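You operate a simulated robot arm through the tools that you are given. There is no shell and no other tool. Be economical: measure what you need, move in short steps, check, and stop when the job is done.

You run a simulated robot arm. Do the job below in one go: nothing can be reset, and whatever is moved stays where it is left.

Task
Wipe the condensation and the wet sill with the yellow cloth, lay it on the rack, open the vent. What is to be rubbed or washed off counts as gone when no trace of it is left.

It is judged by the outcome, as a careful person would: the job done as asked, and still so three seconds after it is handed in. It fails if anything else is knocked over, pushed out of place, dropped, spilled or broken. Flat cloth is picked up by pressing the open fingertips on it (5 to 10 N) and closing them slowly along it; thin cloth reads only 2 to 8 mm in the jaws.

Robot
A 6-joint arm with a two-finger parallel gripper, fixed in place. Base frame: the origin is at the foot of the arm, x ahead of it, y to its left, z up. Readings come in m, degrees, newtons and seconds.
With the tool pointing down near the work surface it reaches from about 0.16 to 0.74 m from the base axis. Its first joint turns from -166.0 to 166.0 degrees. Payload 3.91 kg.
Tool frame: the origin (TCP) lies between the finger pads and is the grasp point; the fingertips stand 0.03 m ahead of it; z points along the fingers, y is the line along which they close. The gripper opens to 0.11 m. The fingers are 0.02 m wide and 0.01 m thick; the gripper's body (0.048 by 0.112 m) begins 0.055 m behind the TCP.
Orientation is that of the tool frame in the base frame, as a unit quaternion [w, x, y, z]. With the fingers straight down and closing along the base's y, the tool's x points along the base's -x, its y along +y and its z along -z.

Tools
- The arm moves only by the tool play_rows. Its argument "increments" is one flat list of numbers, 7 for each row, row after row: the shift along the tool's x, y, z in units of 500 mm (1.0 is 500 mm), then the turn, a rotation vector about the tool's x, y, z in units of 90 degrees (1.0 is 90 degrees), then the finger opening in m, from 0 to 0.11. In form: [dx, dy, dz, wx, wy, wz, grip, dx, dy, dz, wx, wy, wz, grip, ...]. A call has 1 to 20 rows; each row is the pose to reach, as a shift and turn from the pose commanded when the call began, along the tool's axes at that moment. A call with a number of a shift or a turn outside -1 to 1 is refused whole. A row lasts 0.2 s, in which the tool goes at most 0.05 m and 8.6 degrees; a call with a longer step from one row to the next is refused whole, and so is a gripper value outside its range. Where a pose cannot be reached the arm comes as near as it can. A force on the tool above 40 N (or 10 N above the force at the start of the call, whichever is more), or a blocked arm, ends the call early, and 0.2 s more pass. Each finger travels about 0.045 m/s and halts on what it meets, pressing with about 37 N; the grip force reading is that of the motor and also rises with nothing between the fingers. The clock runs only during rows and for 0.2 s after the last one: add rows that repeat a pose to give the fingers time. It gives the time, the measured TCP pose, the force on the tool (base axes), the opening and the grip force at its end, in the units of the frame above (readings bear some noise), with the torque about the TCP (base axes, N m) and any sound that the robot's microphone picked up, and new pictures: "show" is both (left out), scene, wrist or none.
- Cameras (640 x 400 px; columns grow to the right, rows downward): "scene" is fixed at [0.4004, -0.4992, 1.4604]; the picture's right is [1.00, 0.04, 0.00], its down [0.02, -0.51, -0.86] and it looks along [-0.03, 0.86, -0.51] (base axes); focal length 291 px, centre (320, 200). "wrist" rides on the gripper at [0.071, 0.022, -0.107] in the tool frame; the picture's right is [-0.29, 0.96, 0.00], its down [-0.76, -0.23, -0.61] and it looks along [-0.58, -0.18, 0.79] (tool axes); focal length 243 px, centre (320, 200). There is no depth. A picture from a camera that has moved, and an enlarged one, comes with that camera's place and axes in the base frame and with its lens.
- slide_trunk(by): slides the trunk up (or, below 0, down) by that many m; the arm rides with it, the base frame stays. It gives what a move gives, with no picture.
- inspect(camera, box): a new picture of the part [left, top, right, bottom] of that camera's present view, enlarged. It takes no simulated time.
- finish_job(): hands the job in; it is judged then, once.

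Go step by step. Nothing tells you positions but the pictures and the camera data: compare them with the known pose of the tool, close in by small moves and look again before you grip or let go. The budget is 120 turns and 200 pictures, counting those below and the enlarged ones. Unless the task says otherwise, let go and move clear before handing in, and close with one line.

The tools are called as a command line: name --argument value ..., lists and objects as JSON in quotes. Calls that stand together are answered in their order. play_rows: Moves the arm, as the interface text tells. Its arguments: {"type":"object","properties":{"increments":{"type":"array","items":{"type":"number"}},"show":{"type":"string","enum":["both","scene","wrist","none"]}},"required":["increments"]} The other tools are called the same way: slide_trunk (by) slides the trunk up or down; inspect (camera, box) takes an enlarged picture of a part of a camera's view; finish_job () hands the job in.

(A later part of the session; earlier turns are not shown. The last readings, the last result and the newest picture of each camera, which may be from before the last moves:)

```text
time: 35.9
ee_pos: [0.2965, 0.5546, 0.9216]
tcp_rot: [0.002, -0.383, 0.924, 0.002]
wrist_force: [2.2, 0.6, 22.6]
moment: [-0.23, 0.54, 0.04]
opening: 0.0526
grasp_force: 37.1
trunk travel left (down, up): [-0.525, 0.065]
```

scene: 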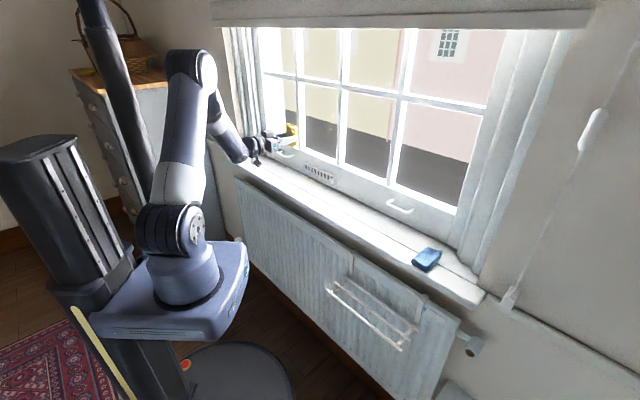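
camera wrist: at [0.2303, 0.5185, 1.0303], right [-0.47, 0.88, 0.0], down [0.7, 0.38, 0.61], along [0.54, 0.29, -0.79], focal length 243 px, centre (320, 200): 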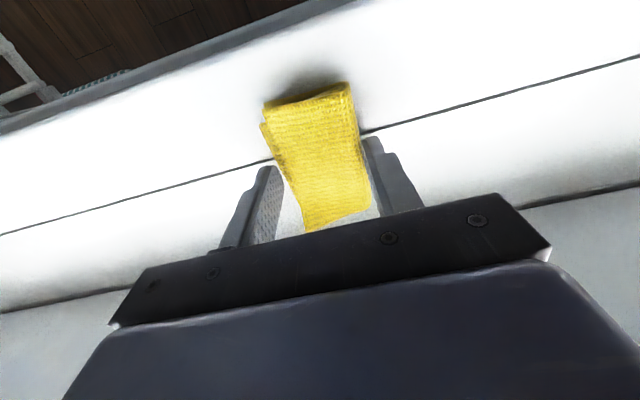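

Contact at about 22 N. I'll wipe in overlapping strokes across the patch and its droplets.

play_rows --increments '[-0.04, 0, 0, 0, 0, 0, 0, 0, 0, 0, 0, 0, 0, 0, 0.04, 0, 0, 0, 0, 0, 0, 0.04, 0.04, 0, 0, 0, 0, 0, 0, 0.04, 0, 0, 0, 0, 0, -0.05, 0.04, 0, 0, 0, 0, 0, -0.05, 0.07, 0, 0, 0, 0, 0, 0, 0.07, 0, 0, 0, 0, 0, 0.04, 0.07, 0, 0, 0, 0, 0, 0.04, 0.02, 0, 0, 0, 0, 0, 0, 0.02, 0, 0, 0, 0, 0, -0.05, 0.01, 0, 0, 0, 0, 0, -0.05, -0.03, 0, 0, 0, 0, 0, 0, -0.03, 0, 0, 0, 0, 0, 0.04, -0.03, 0, 0, 0, 0, 0, 0.04, -0.07, 0, 0, 0, 0, 0, 0, -0.07, 0, 0, 0, 0, 0, -0.05, -0.07, 0, 0, 0, 0, 0, 0, -0.02, 0, 0, 0, 0, 0]' --show "none"

play_rows --increments '[0.04, 0, -0.06, 0, 0, 0, 0, 0.08, -0.06, -0.12, 0, 0, 0, 0, 0.12, -0.14, -0.18, 0, 0, 0, 0, 0.16, -0.22, -0.22, 0, 0, 0, 0, 0.16, -0.3, -0.26, 0, 0, 0, 0, 0.16, -0.38, -0.26, 0, 0, 0, 0, 0.16, -0.38, -0.26, 0, 0, 0, 0]'

inspect --camera "scene" --box '[260, 150, 340, 200]'

```text
time: 39.9
ee_pos: [0.3019, 0.5436, 0.9209]
tcp_rot: [0.002, -0.382, 0.924, 0.001]
wrist_force: [2.2, -0.9, 22.0]
moment: [0.09, -0.21, 0.0]
opening: 0.053
grasp_force: 37.1
trunk travel left (down, up): [-0.525, 0.065]
```

```text
refused: row 3 steps farther than a row can; nothing moved
```

```text
8.00 times, centred on (300, 175) of scene
camera zoom: at [0.4004, -0.4992, 1.4604], right [1.0, 0.04, 0.0], down [0.02, -0.51, -0.86], along [-0.03, 0.86, -0.51], focal length 2325 px, centre (480, 400)
```

zoom: 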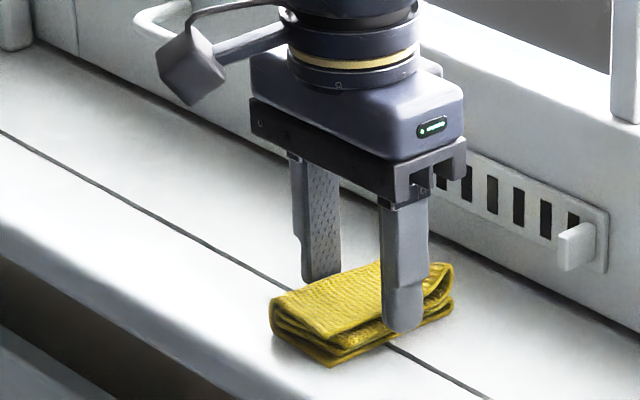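

The sill strip is wiped. I'll lift straight up, swing toward the rack (about n = 0.45, u = 0.30, rods at z ≈ 0.71) and check the sill on the way.

play_rows --increments '[0, 0, -0.08, 0, 0, 0, 0, 0, 0, -0.16, 0, 0, 0, 0, 0.027, -0.085, -0.16, 0, 0, 0, 0, 0.054, -0.17, -0.16, 0, 0, 0, 0, 0.081, -0.255, -0.16, 0, 0, 0, 0, 0.108, -0.34, -0.16, 0, 0, 0, 0, 0.135, -0.425, -0.16, 0, 0, 0, 0, 0.162, -0.51, -0.16, 0, 0, 0, 0, 0.189, -0.595, -0.16, 0, 0, 0, 0, 0.216, -0.68, -0.16, 0, 0, 0, 0, 0.243, -0.765, -0.16, 0, 0, 0, 0, 0.27, -0.85, -0.16, 0, 0, 0, 0, 0.292, -0.936, -0.16, 0, 0, 0, 0, 0.292, -0.936, -0.16, 0, 0, 0, 0]'

inspect --camera "scene" --box '[260, 150, 340, 200]'

inspect --camera "scene" --box '[270, 70, 366, 130]'

```text
time: 42.9
ee_pos: [0.5324, 0.1113, 0.9998]
tcp_rot: [0.001, -0.384, 0.923, -0.001]
wrist_force: [0.6, -0.3, -0.1]
moment: [-0.01, -0.04, 0.0]
opening: 0.0526
grasp_force: 37.6
trunk travel left (down, up): [-0.525, 0.065]
camera wrist: at [0.4663, 0.0752, 1.1082], right [-0.47, 0.88, 0.0], down [0.7, 0.38, 0.61], along [0.54, 0.29, -0.79], focal length 243 px, centre (320, 200)
```

scene: 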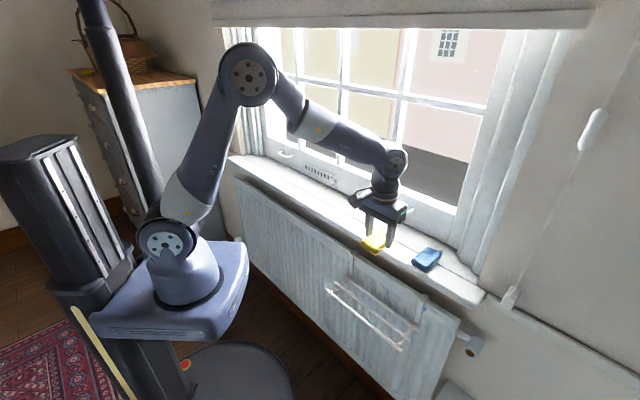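
wrist: 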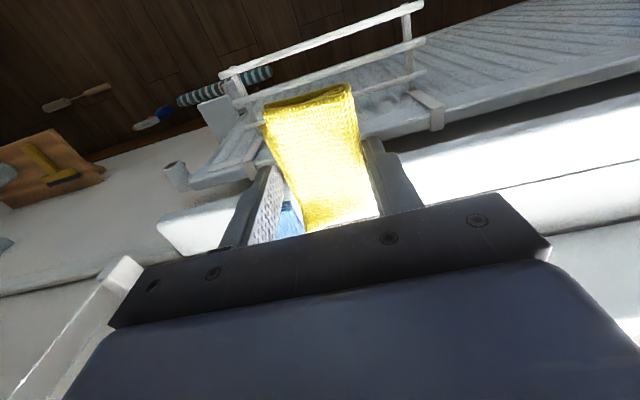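

```text
8.00 times, centred on (300, 175) of scene
camera zoom: at [0.4004, -0.4992, 1.4604], right [1.0, 0.04, 0.0], down [0.02, -0.51, -0.86], along [-0.03, 0.86, -0.51], focal length 2325 px, centre (480, 400)
```

zoom: 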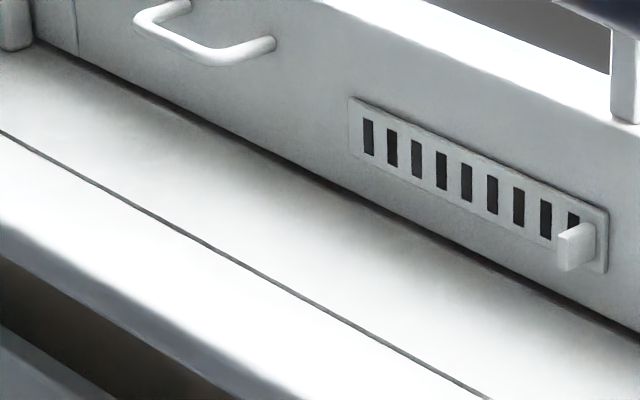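

```text
6.67 times, centred on (318, 100) of scene
camera zoom: at [0.4004, -0.4992, 1.4604], right [1.0, 0.04, 0.0], down [0.02, -0.51, -0.86], along [-0.03, 0.86, -0.51], focal length 1937 px, centre (333, 867)
```

zoom: 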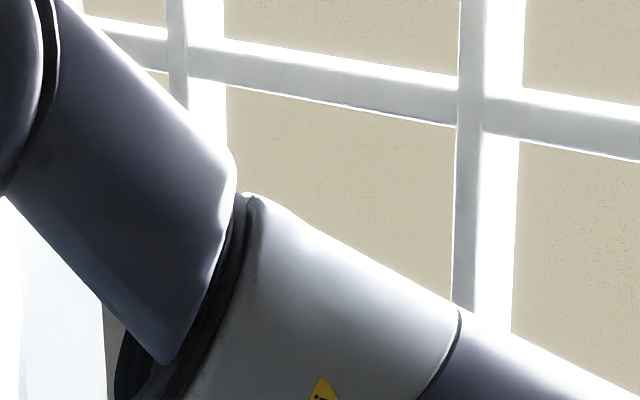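

The sill and the glass are clean. The rack position agrees between both cameras, so I'll lower the cloth toward its rods.

play_rows --increments '[0.005, 0, 0.08, 0, 0, 0, 0, 0.01, 0, 0.16, 0, 0, 0, 0, 0.01, 0, 0.24, 0, 0, 0, 0, 0.01, 0, 0.32, 0, 0, 0, 0, 0.01, 0, 0.38, 0, 0, 0, 0, 0.01, 0, 0.42, 0, 0, 0, 0, 0.01, 0, 0.42, 0, 0, 0, 0]'

inspect --camera "scene" --box '[320, 230, 448, 350]'

```text
time: 44.5
ee_pos: [0.5279, 0.1092, 0.7922]
tcp_rot: [0.001, -0.384, 0.923, -0.001]
wrist_force: [0.7, -0.4, 0.1]
moment: [0.01, 0.02, 0.02]
opening: 0.053
grasp_force: 36.4
trunk travel left (down, up): [-0.525, 0.065]
camera wrist: at [0.4627, 0.0732, 0.8986], right [-0.47, 0.88, 0.0], down [0.7, 0.38, 0.61], along [0.54, 0.29, -0.79], focal length 243 px, centre (320, 200)
```

scene: 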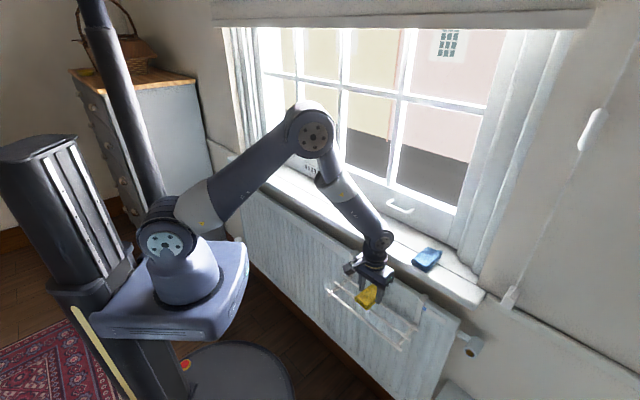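
wrist: 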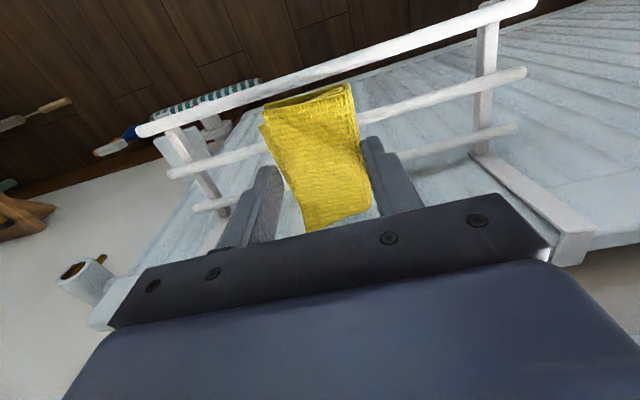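

```text
3.33 times, centred on (384, 290) of scene
camera zoom: at [0.4004, -0.4992, 1.4604], right [1.0, 0.04, 0.0], down [0.02, -0.51, -0.86], along [-0.03, 0.86, -0.51], focal length 969 px, centre (107, -100)
```

zoom: 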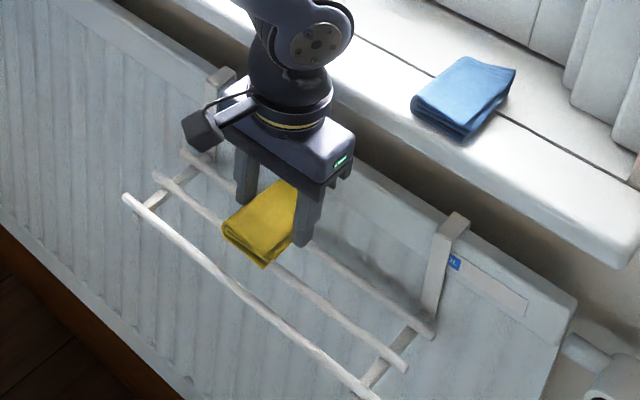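

play_rows --increments '[0, 0, 0.03, 0, 0, 0, 0, 0, 0, 0.056, 0, 0, 0, 0, 0, 0, 0.06, 0, 0, 0, 0, 0, 0, 0.064, 0, 0, 0, 0, 0, 0, 0.064, 0, 0, 0, 0]' --show "wrist"

inspect --camera "scene" --box '[330, 255, 410, 330]'

```text
time: 45.7
ee_pos: [0.5285, 0.1096, 0.7594]
tcp_rot: [0.002, -0.383, 0.924, 0.0]
wrist_force: [0.7, -0.4, -0.8]
moment: [-0.03, 0.0, 0.02]
opening: 0.0525
grasp_force: 37.1
trunk travel left (down, up): [-0.525, 0.065]
camera wrist: at [0.4621, 0.0737, 0.8661], right [-0.47, 0.88, 0.0], down [0.7, 0.38, 0.61], along [0.54, 0.29, -0.79], focal length 243 px, centre (320, 200)
```

wrist: 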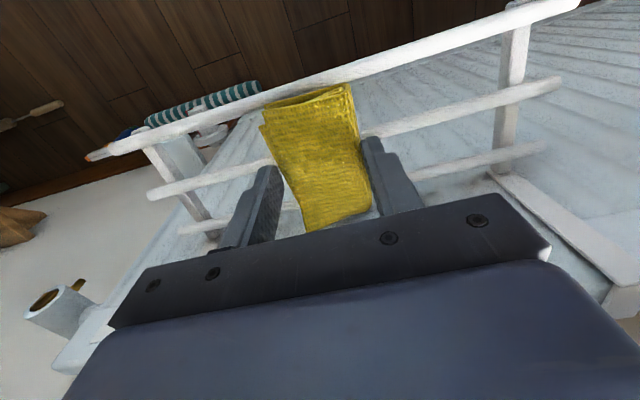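

```text
5.33 times, centred on (370, 292) of scene
camera zoom: at [0.4004, -0.4992, 1.4604], right [1.0, 0.04, 0.0], down [0.02, -0.51, -0.86], along [-0.03, 0.86, -0.51], focal length 1550 px, centre (53, -293)
```

zoom: 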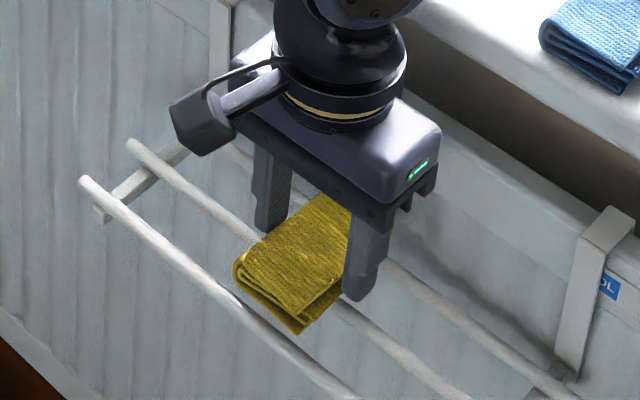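

The pad is just above the rods, but the outermost rod lies right at its edge. I'll shift 10 mm toward the room so it sits squarely across the outer and middle rods, then lower to contact.

play_rows --increments '[0.02, 0, 0, 0, 0, 0, 0, 0.02, 0, 0.003, 0, 0, 0, 0, 0.02, 0, 0.006, 0, 0, 0, 0, 0.02, 0, 0.009, 0, 0, 0, 0, 0.02, 0, 0.012, 0, 0, 0, 0]' --show "wrist"

```text
time: 46.9
ee_pos: [0.5201, 0.1025, 0.7523]
tcp_rot: [0.001, -0.383, 0.924, -0.001]
wrist_force: [0.2, -0.2, -0.5]
moment: [0.01, 0.01, 0.0]
opening: 0.0528
grasp_force: 37.1
trunk travel left (down, up): [-0.525, 0.065]
camera wrist: at [0.4547, 0.0669, 0.8601], right [-0.47, 0.88, 0.0], down [0.7, 0.38, 0.61], along [0.54, 0.29, -0.79], focal length 243 px, centre (320, 200)
```

wrist: 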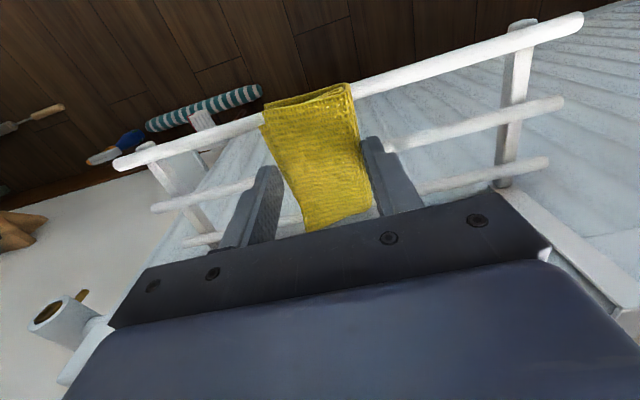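

Now I'll lower in small steps until it touches.

play_rows --increments '[0, 0, 0.003, 0, 0, 0, 0, 0, 0, 0.006, 0, 0, 0, 0, 0, 0, 0.009, 0, 0, 0, 0]' --show "none"

```text
time: 47.7
ee_pos: [0.5218, 0.1032, 0.7486]
tcp_rot: [0.001, -0.383, 0.924, 0.0]
wrist_force: [-1.5, -0.8, 8.4]
moment: [0.04, 0.04, -0.01]
opening: 0.0528
grasp_force: 37.1
trunk travel left (down, up): [-0.525, 0.065]
```

Contact at 8 N. I'll relieve it slightly and open the fingers gently.

play_rows --increments '[0, 0, -0.001, 0, 0, 0, 0.05, 0, 0, -0.001, 0, 0, 0, 0.056, 0, 0, -0.001, 0, 0, 0, 0.062, 0, 0, -0.001, 0, 0, 0, 0.068, 0, 0, -0.001, 0, 0, 0, 0.075, 0, 0, -0.001, 0, 0, 0, 0.08, 0, 0, -0.001, 0, 0, 0, 0.08]' --show "wrist"

inspect --camera "scene" --box '[330, 255, 410, 330]'

```text
time: 49.3
ee_pos: [0.5208, 0.1027, 0.7491]
tcp_rot: [0.001, -0.383, 0.924, 0.0]
wrist_force: [0.4, 0.3, 0.5]
moment: [-0.02, -0.02, 0.03]
opening: 0.0801
grasp_force: 0.1
trunk travel left (down, up): [-0.525, 0.065]
camera wrist: at [0.4551, 0.0671, 0.8558], right [-0.47, 0.88, 0.0], down [0.7, 0.38, 0.61], along [0.54, 0.29, -0.79], focal length 243 px, centre (320, 200)
```

wrist: 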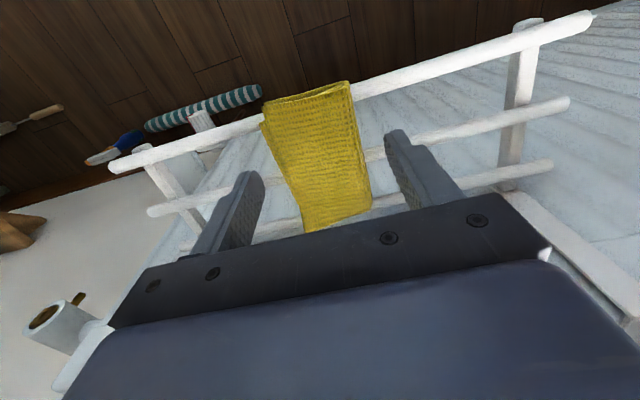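

```text
5.33 times, centred on (370, 292) of scene
camera zoom: at [0.4004, -0.4992, 1.4604], right [1.0, 0.04, 0.0], down [0.02, -0.51, -0.86], along [-0.03, 0.86, -0.51], focal length 1550 px, centre (53, -293)
```

zoom: 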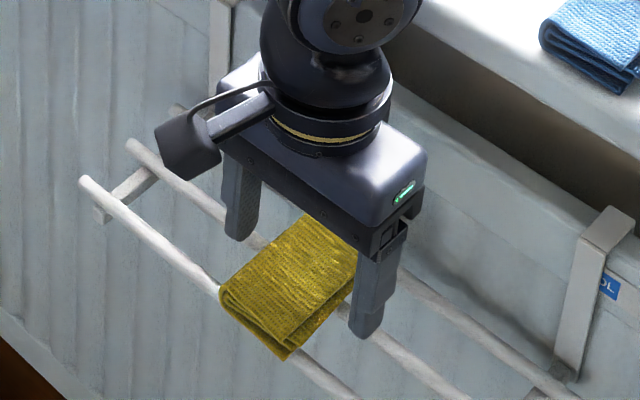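

The cloth rests stably on the rods. I'll rise straight up and move back to have a close look at the vent, tilting the tool toward it.

play_rows --increments '[0, 0, -0.04, 0, 0, 0, 0.08, 0, 0, -0.12, 0, 0, 0, 0.08, 0, 0, -0.2, 0, 0, 0, 0.08, 0, 0, -0.29, 0, 0, 0, 0.07, 0, 0, -0.38, 0, 0, 0, 0.06, 0, 0, -0.47, 0, 0, 0, 0.05, 0, 0, -0.56, 0, 0, 0, 0.04, -0.02, 0.08, -0.58, 0, 0, 0, 0.03, -0.04, 0.17, -0.58, 0, 0, 0, 0.02, -0.06, 0.26, -0.58, 0, 0, 0, 0, -0.08, 0.35, -0.58, 0, 0, 0, 0, -0.1, 0.44, -0.58, 0, 0, 0, 0, -0.12, 0.53, -0.58, 0, 0, 0, 0, -0.14, 0.62, -0.58, 0, 0, 0, 0, -0.16, 0.7, -0.58, 0, 0, 0, 0, -0.16, 0.7, -0.58, 0, 0, 0, 0]' --show "scene"

play_rows --increments '[0, 0, 0, 0, -0.09, 0, 0, 0, 0, 0, 0, -0.18, 0, 0, 0, 0, 0, 0, -0.27, 0, 0, 0, 0, 0, 0, -0.36, 0, 0, 0, 0, 0, 0, -0.42, 0, 0, 0, 0, 0, 0, -0.42, 0, 0]' --show "wrist"

inspect --camera "scene" --box '[320, 255, 420, 345]'

```text
time: 52.7
ee_pos: [0.3285, 0.4061, 1.0387]
tcp_rot: [0.002, -0.383, 0.924, -0.001]
wrist_force: [0.0, 0.4, -0.2]
moment: [-0.03, -0.01, 0.0]
opening: 0.0002
grasp_force: 36.6
trunk travel left (down, up): [-0.525, 0.065]
```

scene: 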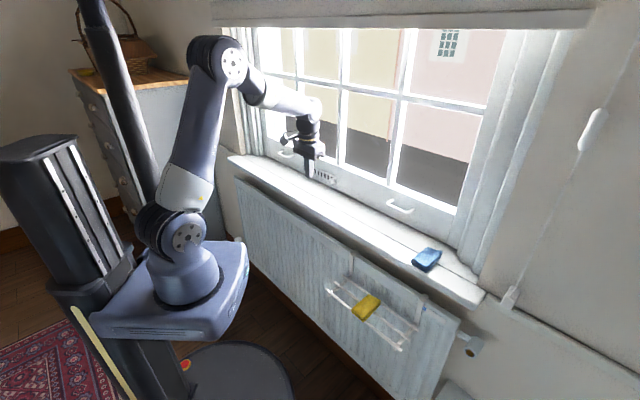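

```text
time: 54.1
ee_pos: [0.3289, 0.405, 1.0374]
tcp_rot: [0.301, -0.362, 0.874, 0.123]
wrist_force: [-0.4, -0.1, 0.1]
moment: [0.01, -0.03, -0.01]
opening: 0.0002
grasp_force: 37.3
trunk travel left (down, up): [-0.525, 0.065]
camera wrist: at [0.2271, 0.3345, 1.0795], right [-0.52, 0.84, 0.18], down [0.32, 0.0, 0.95], along [0.79, 0.55, -0.27], focal length 243 px, centre (320, 200)
```

wrist: 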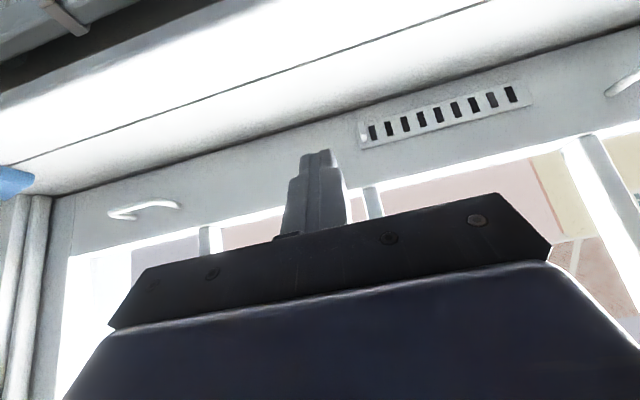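

```text
4.44 times, centred on (370, 300) of scene
camera zoom: at [0.4004, -0.4992, 1.4604], right [1.0, 0.04, 0.0], down [0.02, -0.51, -0.86], along [-0.03, 0.86, -0.51], focal length 1292 px, centre (98, -244)
```

zoom: 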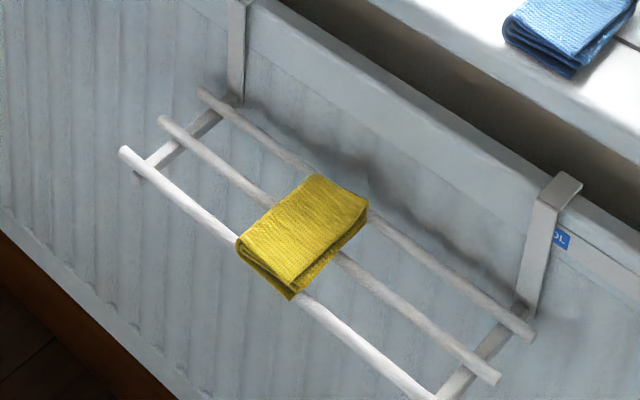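

The cloth lies well on the rack. I'll zoom in on the vent.

inspect --camera "wrist" --box '[340, 70, 540, 160]'

inspect --camera "scene" --box '[296, 156, 344, 188]'

```text
3.20 times, centred on (440, 115) of wrist
camera zoom: at [0.2271, 0.3345, 1.0795], right [-0.52, 0.84, 0.18], down [0.32, 0.0, 0.95], along [0.79, 0.55, -0.27], focal length 776 px, centre (-64, 472)
```

zoom: 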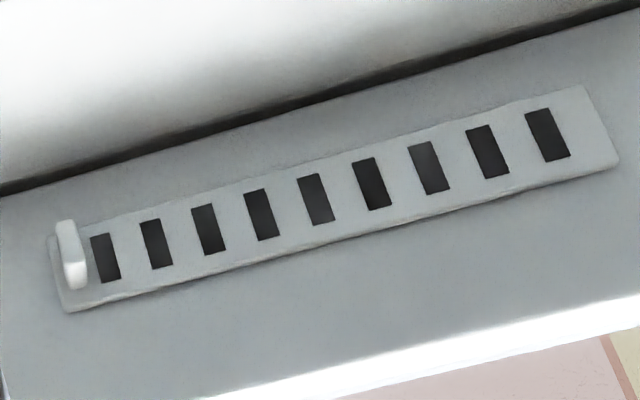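

```text
12.50 times, centred on (320, 172) of scene
camera zoom: at [0.4004, -0.4992, 1.4604], right [1.0, 0.04, 0.0], down [0.02, -0.51, -0.86], along [-0.03, 0.86, -0.51], focal length 3632 px, centre (320, 550)
```

zoom: 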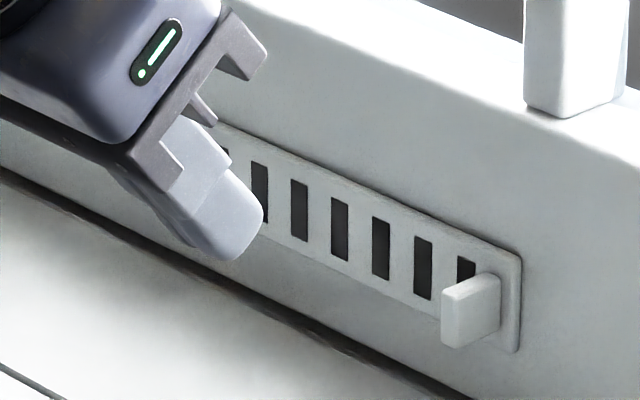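

The knob is at the vent's right end, at about (0.41, 0.543, 0.93), so it must slide left. I'll bring the closed fingertips to just right of it, stopping a little short to check.

play_rows --increments '[-0.022, 0.004, 0.065, 0, 0, 0, 0, -0.045, 0.008, 0.13, 0, 0, 0, 0, -0.067, 0.012, 0.195, 0, 0, 0, 0, -0.09, 0.016, 0.26, 0, 0, 0, 0, -0.09, 0.016, 0.26, 0, 0, 0, 0]' --show "wrist"

inspect --camera "scene" --box '[296, 150, 360, 190]'

inspect --camera "wrist" --box '[260, 70, 420, 190]'

```text
time: 55.3
ee_pos: [0.4058, 0.494, 0.9616]
tcp_rot: [0.3, -0.363, 0.874, 0.124]
wrist_force: [-0.9, 0.1, 0.1]
moment: [-0.01, 0.0, -0.02]
opening: 0.0001
grasp_force: 37.4
trunk travel left (down, up): [-0.525, 0.065]
camera wrist: at [0.3037, 0.4225, 1.0021], right [-0.52, 0.84, 0.18], down [0.32, 0.0, 0.95], along [0.79, 0.55, -0.27], focal length 243 px, centre (320, 200)
```

wrist: 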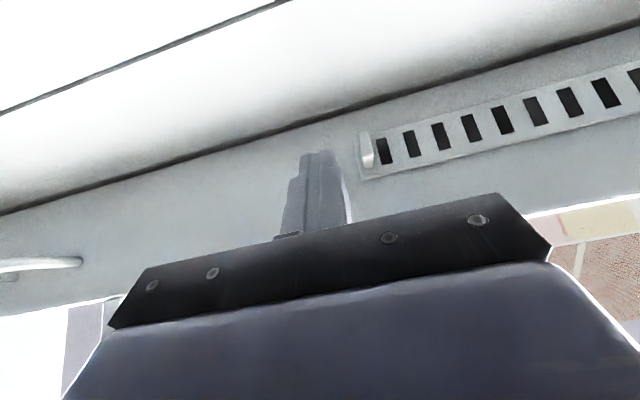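

```text
10.00 times, centred on (328, 170) of scene
camera zoom: at [0.4004, -0.4992, 1.4604], right [1.0, 0.04, 0.0], down [0.02, -0.51, -0.86], along [-0.03, 0.86, -0.51], focal length 2906 px, centre (240, 500)
```

zoom: 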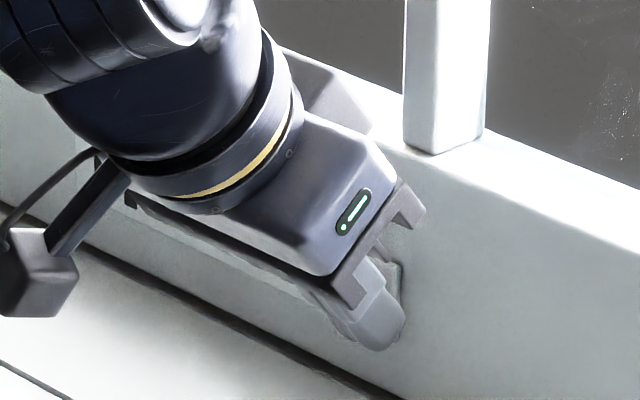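

```text
3.33 times, centred on (340, 130) of wrist
camera zoom: at [0.3037, 0.4225, 1.0021], right [-0.52, 0.84, 0.18], down [0.32, 0.0, 0.95], along [0.79, 0.55, -0.27], focal length 809 px, centre (253, 433)
```

zoom: 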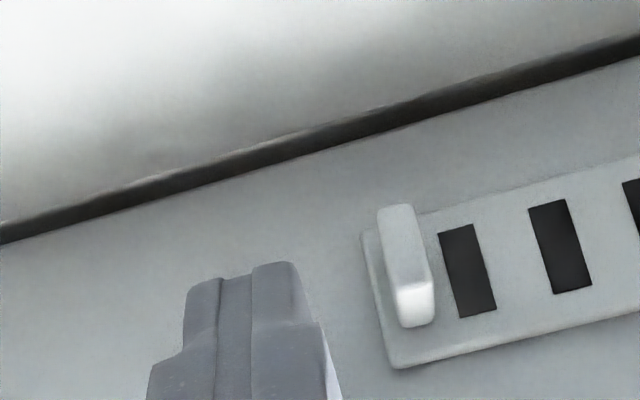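

play_rows --increments '[-0.004, 0, 0.012, 0, 0, 0, 0, -0.008, 0, 0.024, 0, 0, 0, 0, -0.012, 0, 0.036, 0, 0, 0, 0, -0.0154, 0, 0.0446, 0, 0, 0, 0, -0.0154, 0, 0.0446, 0, 0, 0, 0]' --show "none"

inspect --camera "wrist" --box '[260, 70, 420, 190]'

```text
time: 56.5
ee_pos: [0.4193, 0.5081, 0.9491]
tcp_rot: [0.3, -0.363, 0.874, 0.124]
wrist_force: [-0.6, 0.5, 0.0]
moment: [0.0, 0.01, 0.02]
opening: 0.0002
grasp_force: 37.3
trunk travel left (down, up): [-0.525, 0.065]
```

```text
3.33 times, centred on (340, 130) of wrist
camera zoom: at [0.3166, 0.4356, 0.9903], right [-0.52, 0.84, 0.18], down [0.32, 0.0, 0.95], along [0.79, 0.55, -0.27], focal length 809 px, centre (253, 433)
```

zoom: 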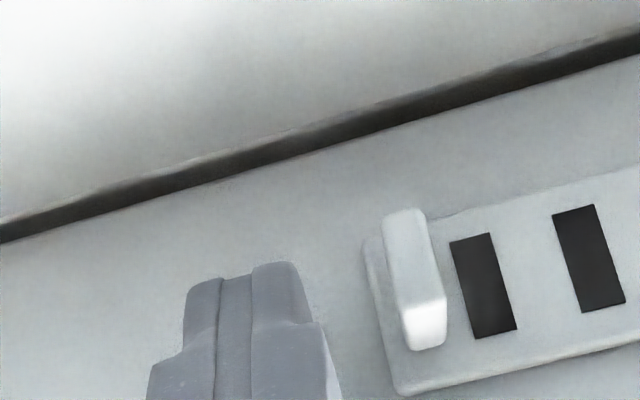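

play_rows --increments '[-0.0063, 0, 0.005, 0, 0, 0, 0, -0.0063, 0.012, 0.005, 0, 0, 0, 0, -0.0063, 0.024, 0.005, 0, 0, 0, 0, -0.0063, 0.032, 0.005, 0, 0, 0, 0, -0.0063, 0.04, 0.005, 0, 0, 0, 0]' --show "none"

inspect --camera "wrist" --box '[260, 70, 420, 190]'

```text
time: 57.7
ee_pos: [0.4099, 0.5227, 0.9497]
tcp_rot: [0.301, -0.361, 0.874, 0.123]
wrist_force: [5.0, -5.0, 0.9]
moment: [-0.09, -0.11, -0.08]
opening: 0.0
grasp_force: 36.2
trunk travel left (down, up): [-0.525, 0.065]
```

```text
3.33 times, centred on (340, 130) of wrist
camera zoom: at [0.3069, 0.4514, 0.9907], right [-0.51, 0.84, 0.18], down [0.32, 0.0, 0.95], along [0.79, 0.54, -0.27], focal length 809 px, centre (253, 433)
```

zoom: 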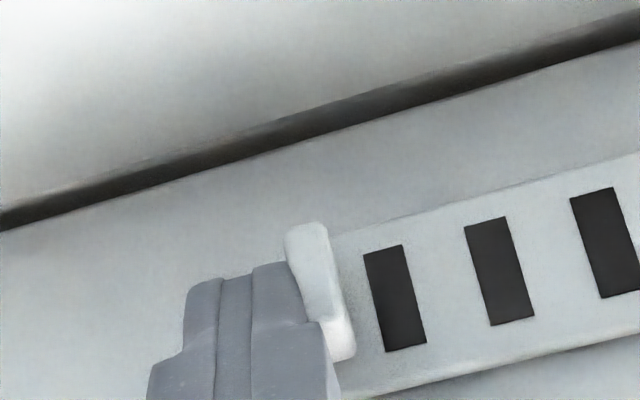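

In contact with the knob's right side at about 7 N. I'll push it left.

play_rows --increments '[0, 0.005, 0, 0, 0, 0, 0, 0, 0.01, 0, 0, 0, 0, 0, 0, 0.015, 0, 0, 0, 0, 0, 0, 0.02, 0, 0, 0, 0, 0]' --show "none"

inspect --camera "wrist" --box '[260, 70, 420, 190]'

```text
time: 58.6
ee_pos: [0.4088, 0.5229, 0.9482]
tcp_rot: [0.298, -0.359, 0.877, 0.118]
wrist_force: [13.1, -17.2, 1.2]
moment: [0.13, 0.57, 0.49]
opening: 0.0
grasp_force: 36.5
trunk travel left (down, up): [-0.525, 0.065]
stopped in row 4: the force on the tool passed its limit at 42 N (the readings are from after the stop); the commanded pose is now the measured one
```

```text
3.33 times, centred on (340, 130) of wrist
camera zoom: at [0.3059, 0.4531, 0.9915], right [-0.51, 0.85, 0.17], down [0.32, 0.0, 0.95], along [0.8, 0.53, -0.28], focal length 809 px, centre (253, 433)
```

zoom: 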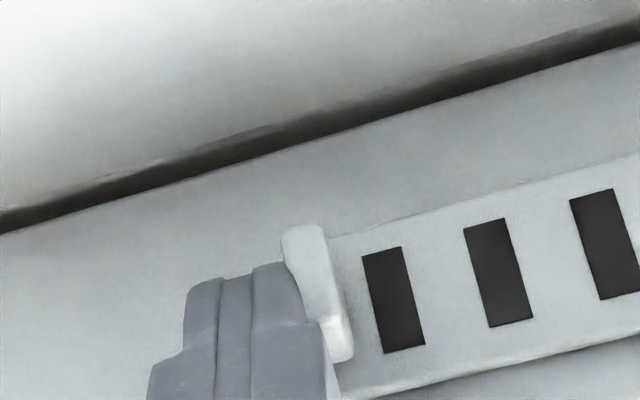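

The knob didn't budge under 42 N. I'll back off to the right and inspect how it's built before trying again.

play_rows --increments '[0, -0.02, 0, 0, 0, 0, 0, 0.004, -0.06, -0.02, 0, 0, 0, 0, 0.01, -0.13, -0.05, 0, 0, 0, 0, 0.02, -0.2, -0.1, 0, 0, 0, 0, 0.02, -0.27, -0.12, 0, 0, 0, 0, 0.02, -0.27, -0.12, 0, 0, 0, 0]' --show "wrist"

inspect --camera "scene" --box '[320, 164, 344, 184]'

inspect --camera "scene" --box '[296, 156, 344, 188]'

```text
time: 60.0
ee_pos: [0.4678, 0.4001, 0.9909]
tcp_rot: [0.3, -0.361, 0.875, 0.121]
wrist_force: [-0.2, -0.3, 0.4]
moment: [0.03, 0.02, -0.01]
opening: 0.0
grasp_force: 37.1
trunk travel left (down, up): [-0.525, 0.065]
camera wrist: at [0.3647, 0.3291, 1.0335], right [-0.51, 0.84, 0.17], down [0.32, 0.0, 0.95], along [0.8, 0.54, -0.27], focal length 243 px, centre (320, 200)
```

wrist: 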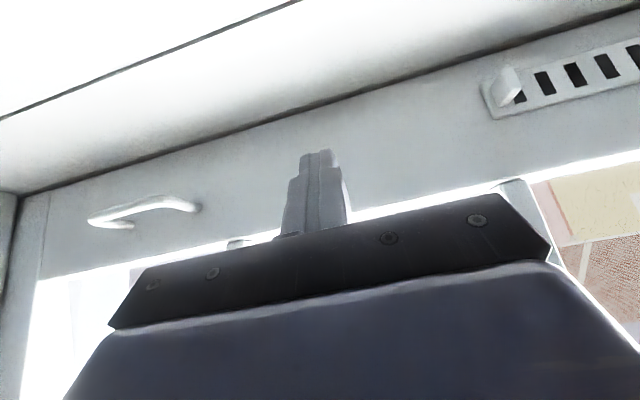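

```text
16.00 times, centred on (332, 174) of scene
camera zoom: at [0.4004, -0.4992, 1.4604], right [1.0, 0.04, 0.0], down [0.02, -0.51, -0.86], along [-0.03, 0.86, -0.51], focal length 4649 px, centre (128, 616)
```

zoom: 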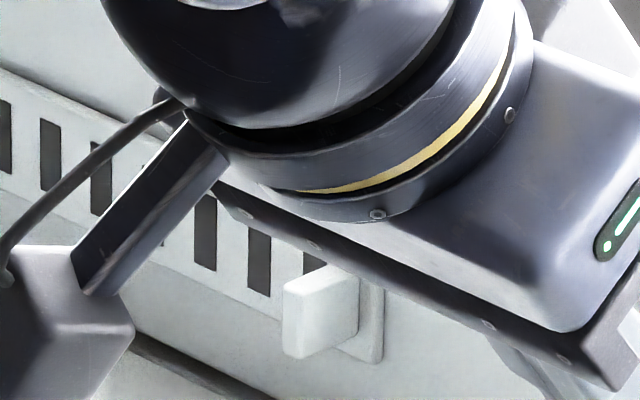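

```text
12.50 times, centred on (320, 172) of scene
camera zoom: at [0.4004, -0.4992, 1.4604], right [1.0, 0.04, 0.0], down [0.02, -0.51, -0.86], along [-0.03, 0.86, -0.51], focal length 3632 px, centre (320, 550)
```

zoom: 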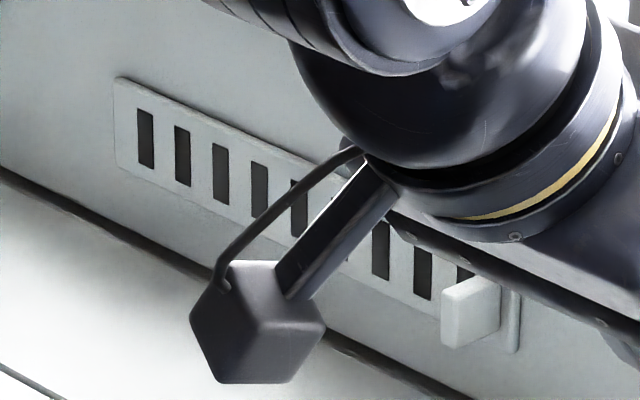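

The knob is unmoved. Next I'll straddle it with the open fingers and grip it, so I can feel which way it travels.

play_rows --increments '[0, 0.09, 0, 0, 0, 0, 0.02, 0, 0.18, 0, 0, 0, 0, 0.04, 0, 0.2828, 0, 0, 0, 0, 0.04, -0.012, 0.2828, 0.06, 0, 0, 0, 0.04, -0.012, 0.2828, 0.06, 0, 0, 0, 0.04]' --show "none"

inspect --camera "wrist" --box '[240, 60, 440, 210]'

```text
refused: row 3 steps farther than a row can; nothing moved
```

```text
2.67 times, centred on (340, 135) of wrist
camera zoom: at [0.3647, 0.3291, 1.0335], right [-0.51, 0.84, 0.17], down [0.32, 0.0, 0.95], along [0.8, 0.54, -0.27], focal length 647 px, centre (267, 373)
```

zoom: 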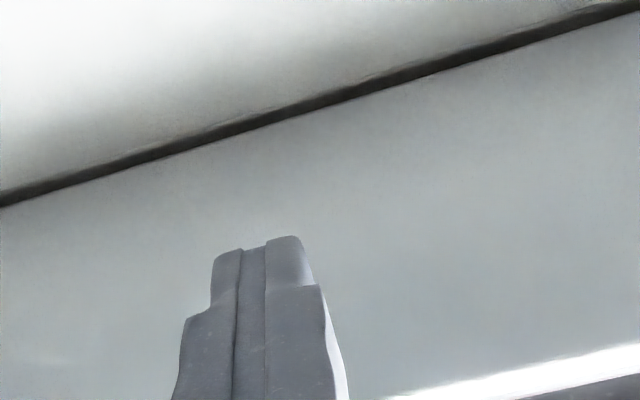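

play_rows --increments '[0, 0.09, 0, 0, 0, 0, 0.02, 0, 0.18, 0, 0, 0, 0, 0.04, 0, 0.25, 0, 0, 0, 0, 0.04, 0, 0.2828, 0, 0, 0, 0, 0.04, -0.012, 0.2828, 0.06, 0, 0, 0, 0.04, -0.012, 0.2828, 0.06, 0, 0, 0, 0.04]' --show "none"

inspect --camera "wrist" --box '[240, 60, 440, 210]'

```text
time: 61.4
ee_pos: [0.3846, 0.5179, 0.9706]
tcp_rot: [0.299, -0.361, 0.875, 0.119]
wrist_force: [0.3, 0.1, -0.4]
moment: [0.04, -0.01, 0.03]
opening: 0.0402
grasp_force: 0.0
trunk travel left (down, up): [-0.525, 0.065]
```

```text
2.67 times, centred on (340, 135) of wrist
camera zoom: at [0.2817, 0.4477, 1.0131], right [-0.51, 0.84, 0.17], down [0.32, 0.0, 0.95], along [0.8, 0.54, -0.27], focal length 647 px, centre (267, 373)
```

zoom: 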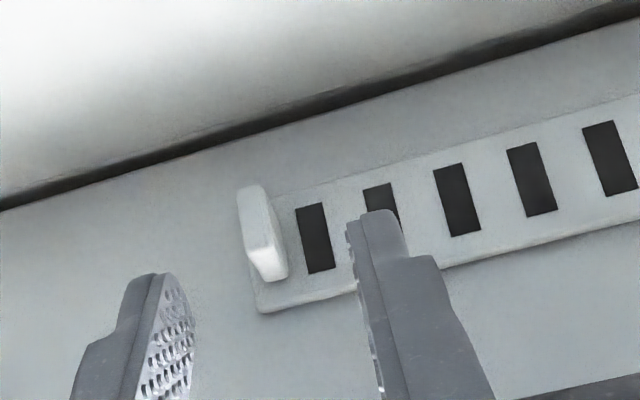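

play_rows --increments '[-0.003, 0, 0.02, 0, 0, 0, 0.04, -0.006, 0, 0.04, 0, 0, 0, 0.04, -0.0098, 0, 0.063, 0, 0, 0, 0.04, -0.0098, 0, 0.063, 0, 0, 0, 0.04]' --show "none"

inspect --camera "wrist" --box '[240, 60, 440, 210]'

```text
time: 62.4
ee_pos: [0.3984, 0.5333, 0.9481]
tcp_rot: [0.298, -0.362, 0.875, 0.121]
wrist_force: [-4.6, -4.1, -0.4]
moment: [-0.09, 0.09, 0.11]
opening: 0.0402
grasp_force: 0.1
trunk travel left (down, up): [-0.525, 0.065]
```

```text
2.67 times, centred on (340, 135) of wrist
camera zoom: at [0.2975, 0.4626, 0.9907], right [-0.51, 0.84, 0.17], down [0.32, 0.0, 0.95], along [0.8, 0.54, -0.27], focal length 647 px, centre (267, 373)
```

zoom: 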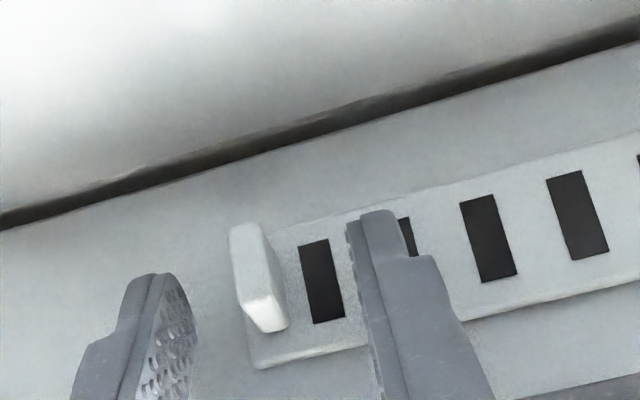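

The left finger lightly touches the plate, so my earlier push may have jammed on the plate's edge. I'll back off 3 mm and close on the knob.

play_rows --increments '[0.0047, 0, -0.0037, 0, 0, 0, 0.04, 0.0047, 0, -0.0037, 0, 0, 0, 0.03, 0.0047, 0, -0.0037, 0, 0, 0, 0.024, 0.0047, 0, -0.0037, 0, 0, 0, 0.018, 0.0047, 0, -0.0037, 0, 0, 0, 0.014, 0.0047, 0, -0.0037, 0, 0, 0, 0.01, 0.0047, 0, -0.0037, 0, 0, 0, 0.008, 0.0047, 0, -0.0037, 0, 0, 0, 0.006]' --show "none"

inspect --camera "wrist" --box '[240, 60, 440, 210]'

```text
time: 64.2
ee_pos: [0.3985, 0.5311, 0.9496]
tcp_rot: [0.299, -0.362, 0.874, 0.121]
wrist_force: [3.9, -2.5, 0.7]
moment: [-0.05, 0.0, -0.03]
opening: 0.0083
grasp_force: 2.8
trunk travel left (down, up): [-0.525, 0.065]
```

```text
2.67 times, centred on (340, 135) of wrist
camera zoom: at [0.2962, 0.4603, 0.991], right [-0.51, 0.84, 0.17], down [0.32, 0.0, 0.95], along [0.8, 0.54, -0.27], focal length 647 px, centre (267, 373)
```

zoom: 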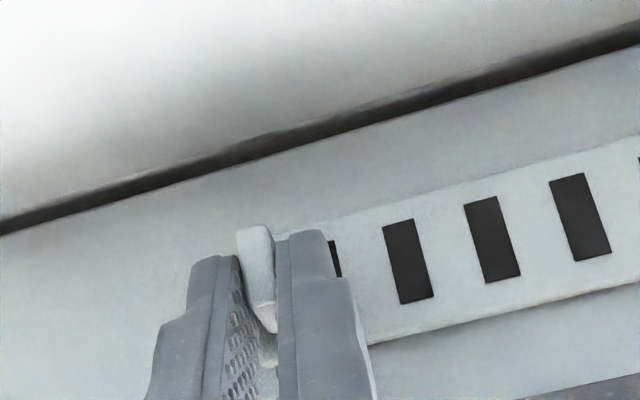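

Knob gripped (about 8 mm wide). I'll try sliding it left in small steps.

play_rows --increments '[0, 0, 0, 0, 0, 0, 0, 0, 0.005, 0, 0, 0, 0, 0, 0, 0.01, 0, 0, 0, 0, 0, 0, 0.015, 0, 0, 0, 0, 0, 0, 0.02, 0, 0, 0, 0, 0]' --show "none"

inspect --camera "wrist" --box '[240, 60, 440, 210]'

```text
time: 65.3
ee_pos: [0.3981, 0.5308, 0.9496]
tcp_rot: [0.299, -0.357, 0.877, 0.116]
wrist_force: [12.9, -17.2, 6.8]
moment: [-0.88, 1.05, 0.41]
opening: 0.0073
grasp_force: 45.2
trunk travel left (down, up): [-0.525, 0.065]
stopped in row 5: the force on the tool passed its limit at 42 N (the readings are from after the stop); the commanded pose is now the measured one
```

```text
2.67 times, centred on (340, 135) of wrist
camera zoom: at [0.2954, 0.4617, 0.9912], right [-0.5, 0.85, 0.17], down [0.32, 0.0, 0.95], along [0.8, 0.53, -0.28], focal length 647 px, centre (267, 373)
```

zoom: 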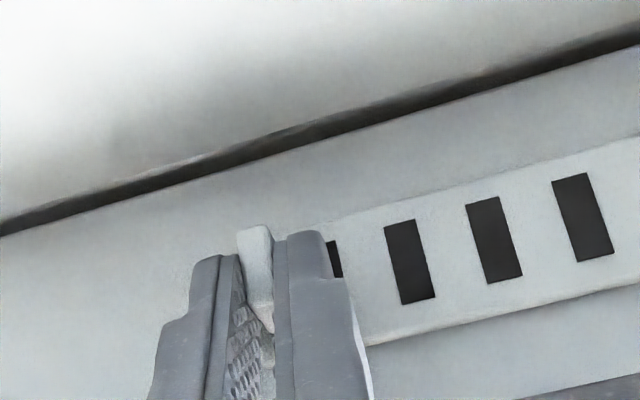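

It won't go left. I'll try sliding it right.

play_rows --increments '[0, -0.005, 0, 0, 0, 0, 0, 0, -0.01, 0, 0, 0, 0, 0, 0, -0.015, 0, 0, 0, 0, 0, 0, -0.02, 0, 0, 0, 0, 0, 0, -0.025, 0, 0, 0, 0, 0, 0, -0.03, 0, 0, 0, 0, 0]' --show "none"

inspect --camera "wrist" --box '[240, 60, 440, 210]'

```text
time: 66.7
ee_pos: [0.4039, 0.5252, 0.9474]
tcp_rot: [0.3, -0.36, 0.876, 0.118]
wrist_force: [-1.7, -1.9, 2.4]
moment: [1.07, -0.83, 0.1]
opening: 0.0072
grasp_force: 45.2
trunk travel left (down, up): [-0.525, 0.065]
```

```text
2.67 times, centred on (340, 135) of wrist
camera zoom: at [0.3015, 0.455, 0.9904], right [-0.51, 0.84, 0.17], down [0.32, 0.0, 0.95], along [0.8, 0.54, -0.27], focal length 647 px, centre (267, 373)
```

zoom: 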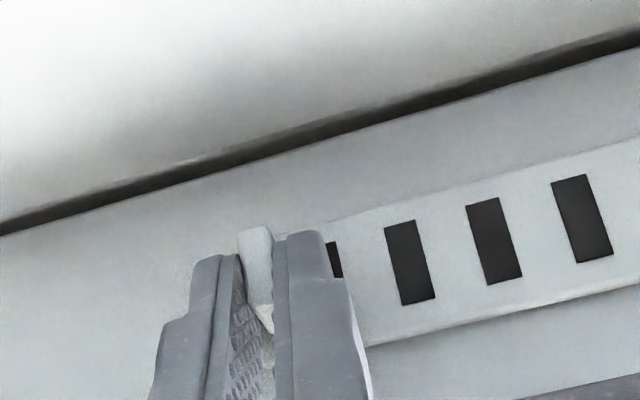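

It moves right with little resistance, and the whole slotted plate travels with the knob. I'll continue right gently until it stops.

play_rows --increments '[0, -0.006, 0, 0, 0, 0, 0, 0, -0.012, 0, 0, 0, 0, 0, 0, -0.018, 0, 0, 0, 0, 0, 0, -0.024, 0, 0, 0, 0, 0]' --show "none"

inspect --camera "wrist" --box '[300, 60, 640, 210]'

inspect --camera "scene" --box '[296, 150, 360, 190]'

```text
time: 67.7
ee_pos: [0.4126, 0.5163, 0.9486]
tcp_rot: [0.299, -0.361, 0.876, 0.118]
wrist_force: [-0.1, 2.3, -0.3]
moment: [0.53, -0.33, 0.14]
opening: 0.0071
grasp_force: 45.7
trunk travel left (down, up): [-0.525, 0.065]
```

```text
1.88 times, centred on (470, 135) of wrist
camera zoom: at [0.3102, 0.4465, 0.9906], right [-0.51, 0.84, 0.17], down [0.32, 0.01, 0.95], along [0.8, 0.54, -0.27], focal length 457 px, centre (38, 322)
```

zoom: 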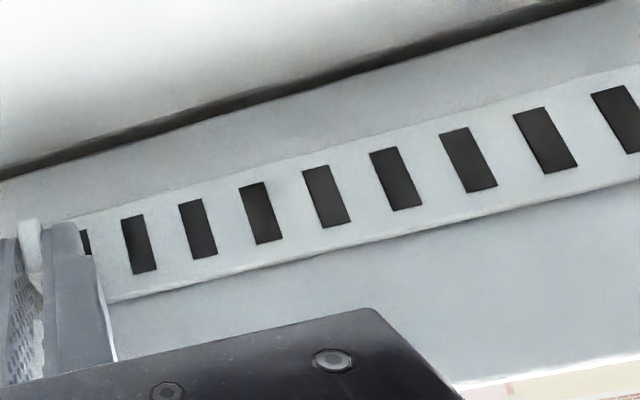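

```text
10.00 times, centred on (328, 170) of scene
camera zoom: at [0.4004, -0.4992, 1.4604], right [1.0, 0.04, 0.0], down [0.02, -0.51, -0.86], along [-0.03, 0.86, -0.51], focal length 2906 px, centre (240, 500)
```

zoom: 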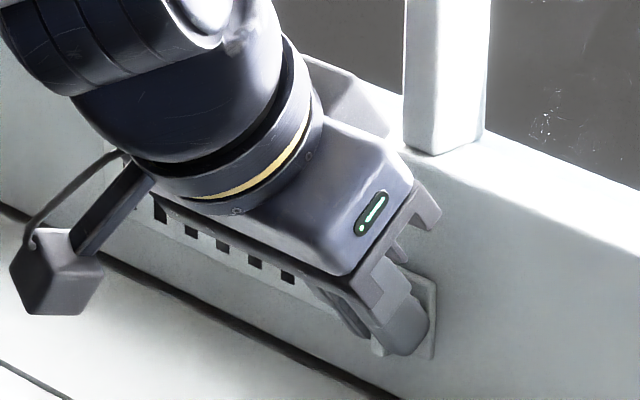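

Still moving freely (about 20 mm so far). Continuing to the end stop.

play_rows --increments '[0, -0.006, 0, 0, 0, 0, 0, 0, -0.012, 0, 0, 0, 0, 0, 0, -0.018, 0, 0, 0, 0, 0, 0, -0.024, 0, 0, 0, 0, 0, 0, -0.03, 0, 0, 0, 0, 0, 0, -0.036, 0, 0, 0, 0, 0]' --show "none"

inspect --camera "wrist" --box '[300, 60, 640, 210]'

inspect --camera "scene" --box '[296, 150, 360, 190]'

```text
time: 69.1
ee_pos: [0.4218, 0.5092, 0.9495]
tcp_rot: [0.3, -0.362, 0.875, 0.119]
wrist_force: [-23.5, 19.4, -4.1]
moment: [0.13, 0.96, 0.48]
opening: 0.007
grasp_force: 44.7
trunk travel left (down, up): [-0.525, 0.065]
```

```text
1.88 times, centred on (470, 135) of wrist
camera zoom: at [0.3192, 0.4373, 0.9904], right [-0.51, 0.84, 0.17], down [0.32, 0.01, 0.95], along [0.8, 0.54, -0.27], focal length 457 px, centre (38, 322)
```

zoom: 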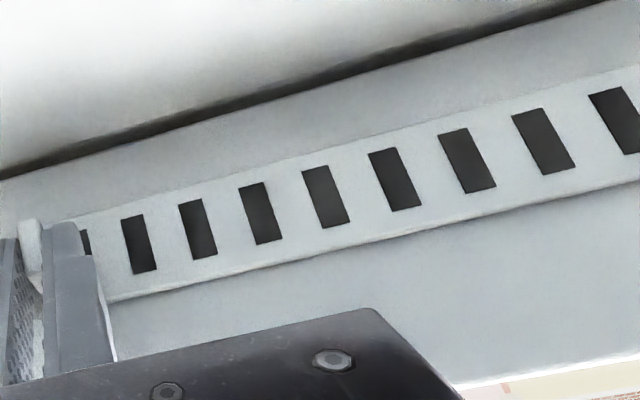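

```text
10.00 times, centred on (328, 170) of scene
camera zoom: at [0.4004, -0.4992, 1.4604], right [1.0, 0.04, 0.0], down [0.02, -0.51, -0.86], along [-0.03, 0.86, -0.51], focal length 2906 px, centre (240, 500)
```

zoom: 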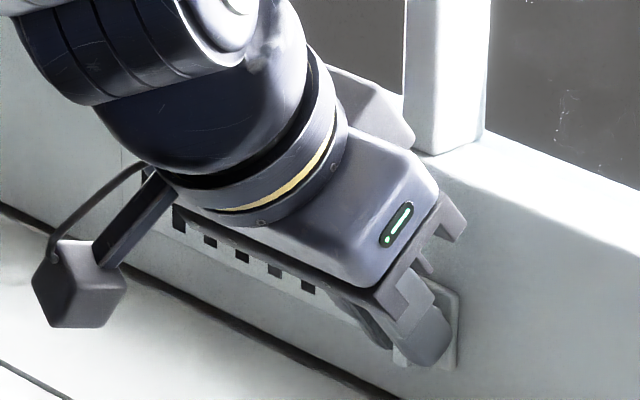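

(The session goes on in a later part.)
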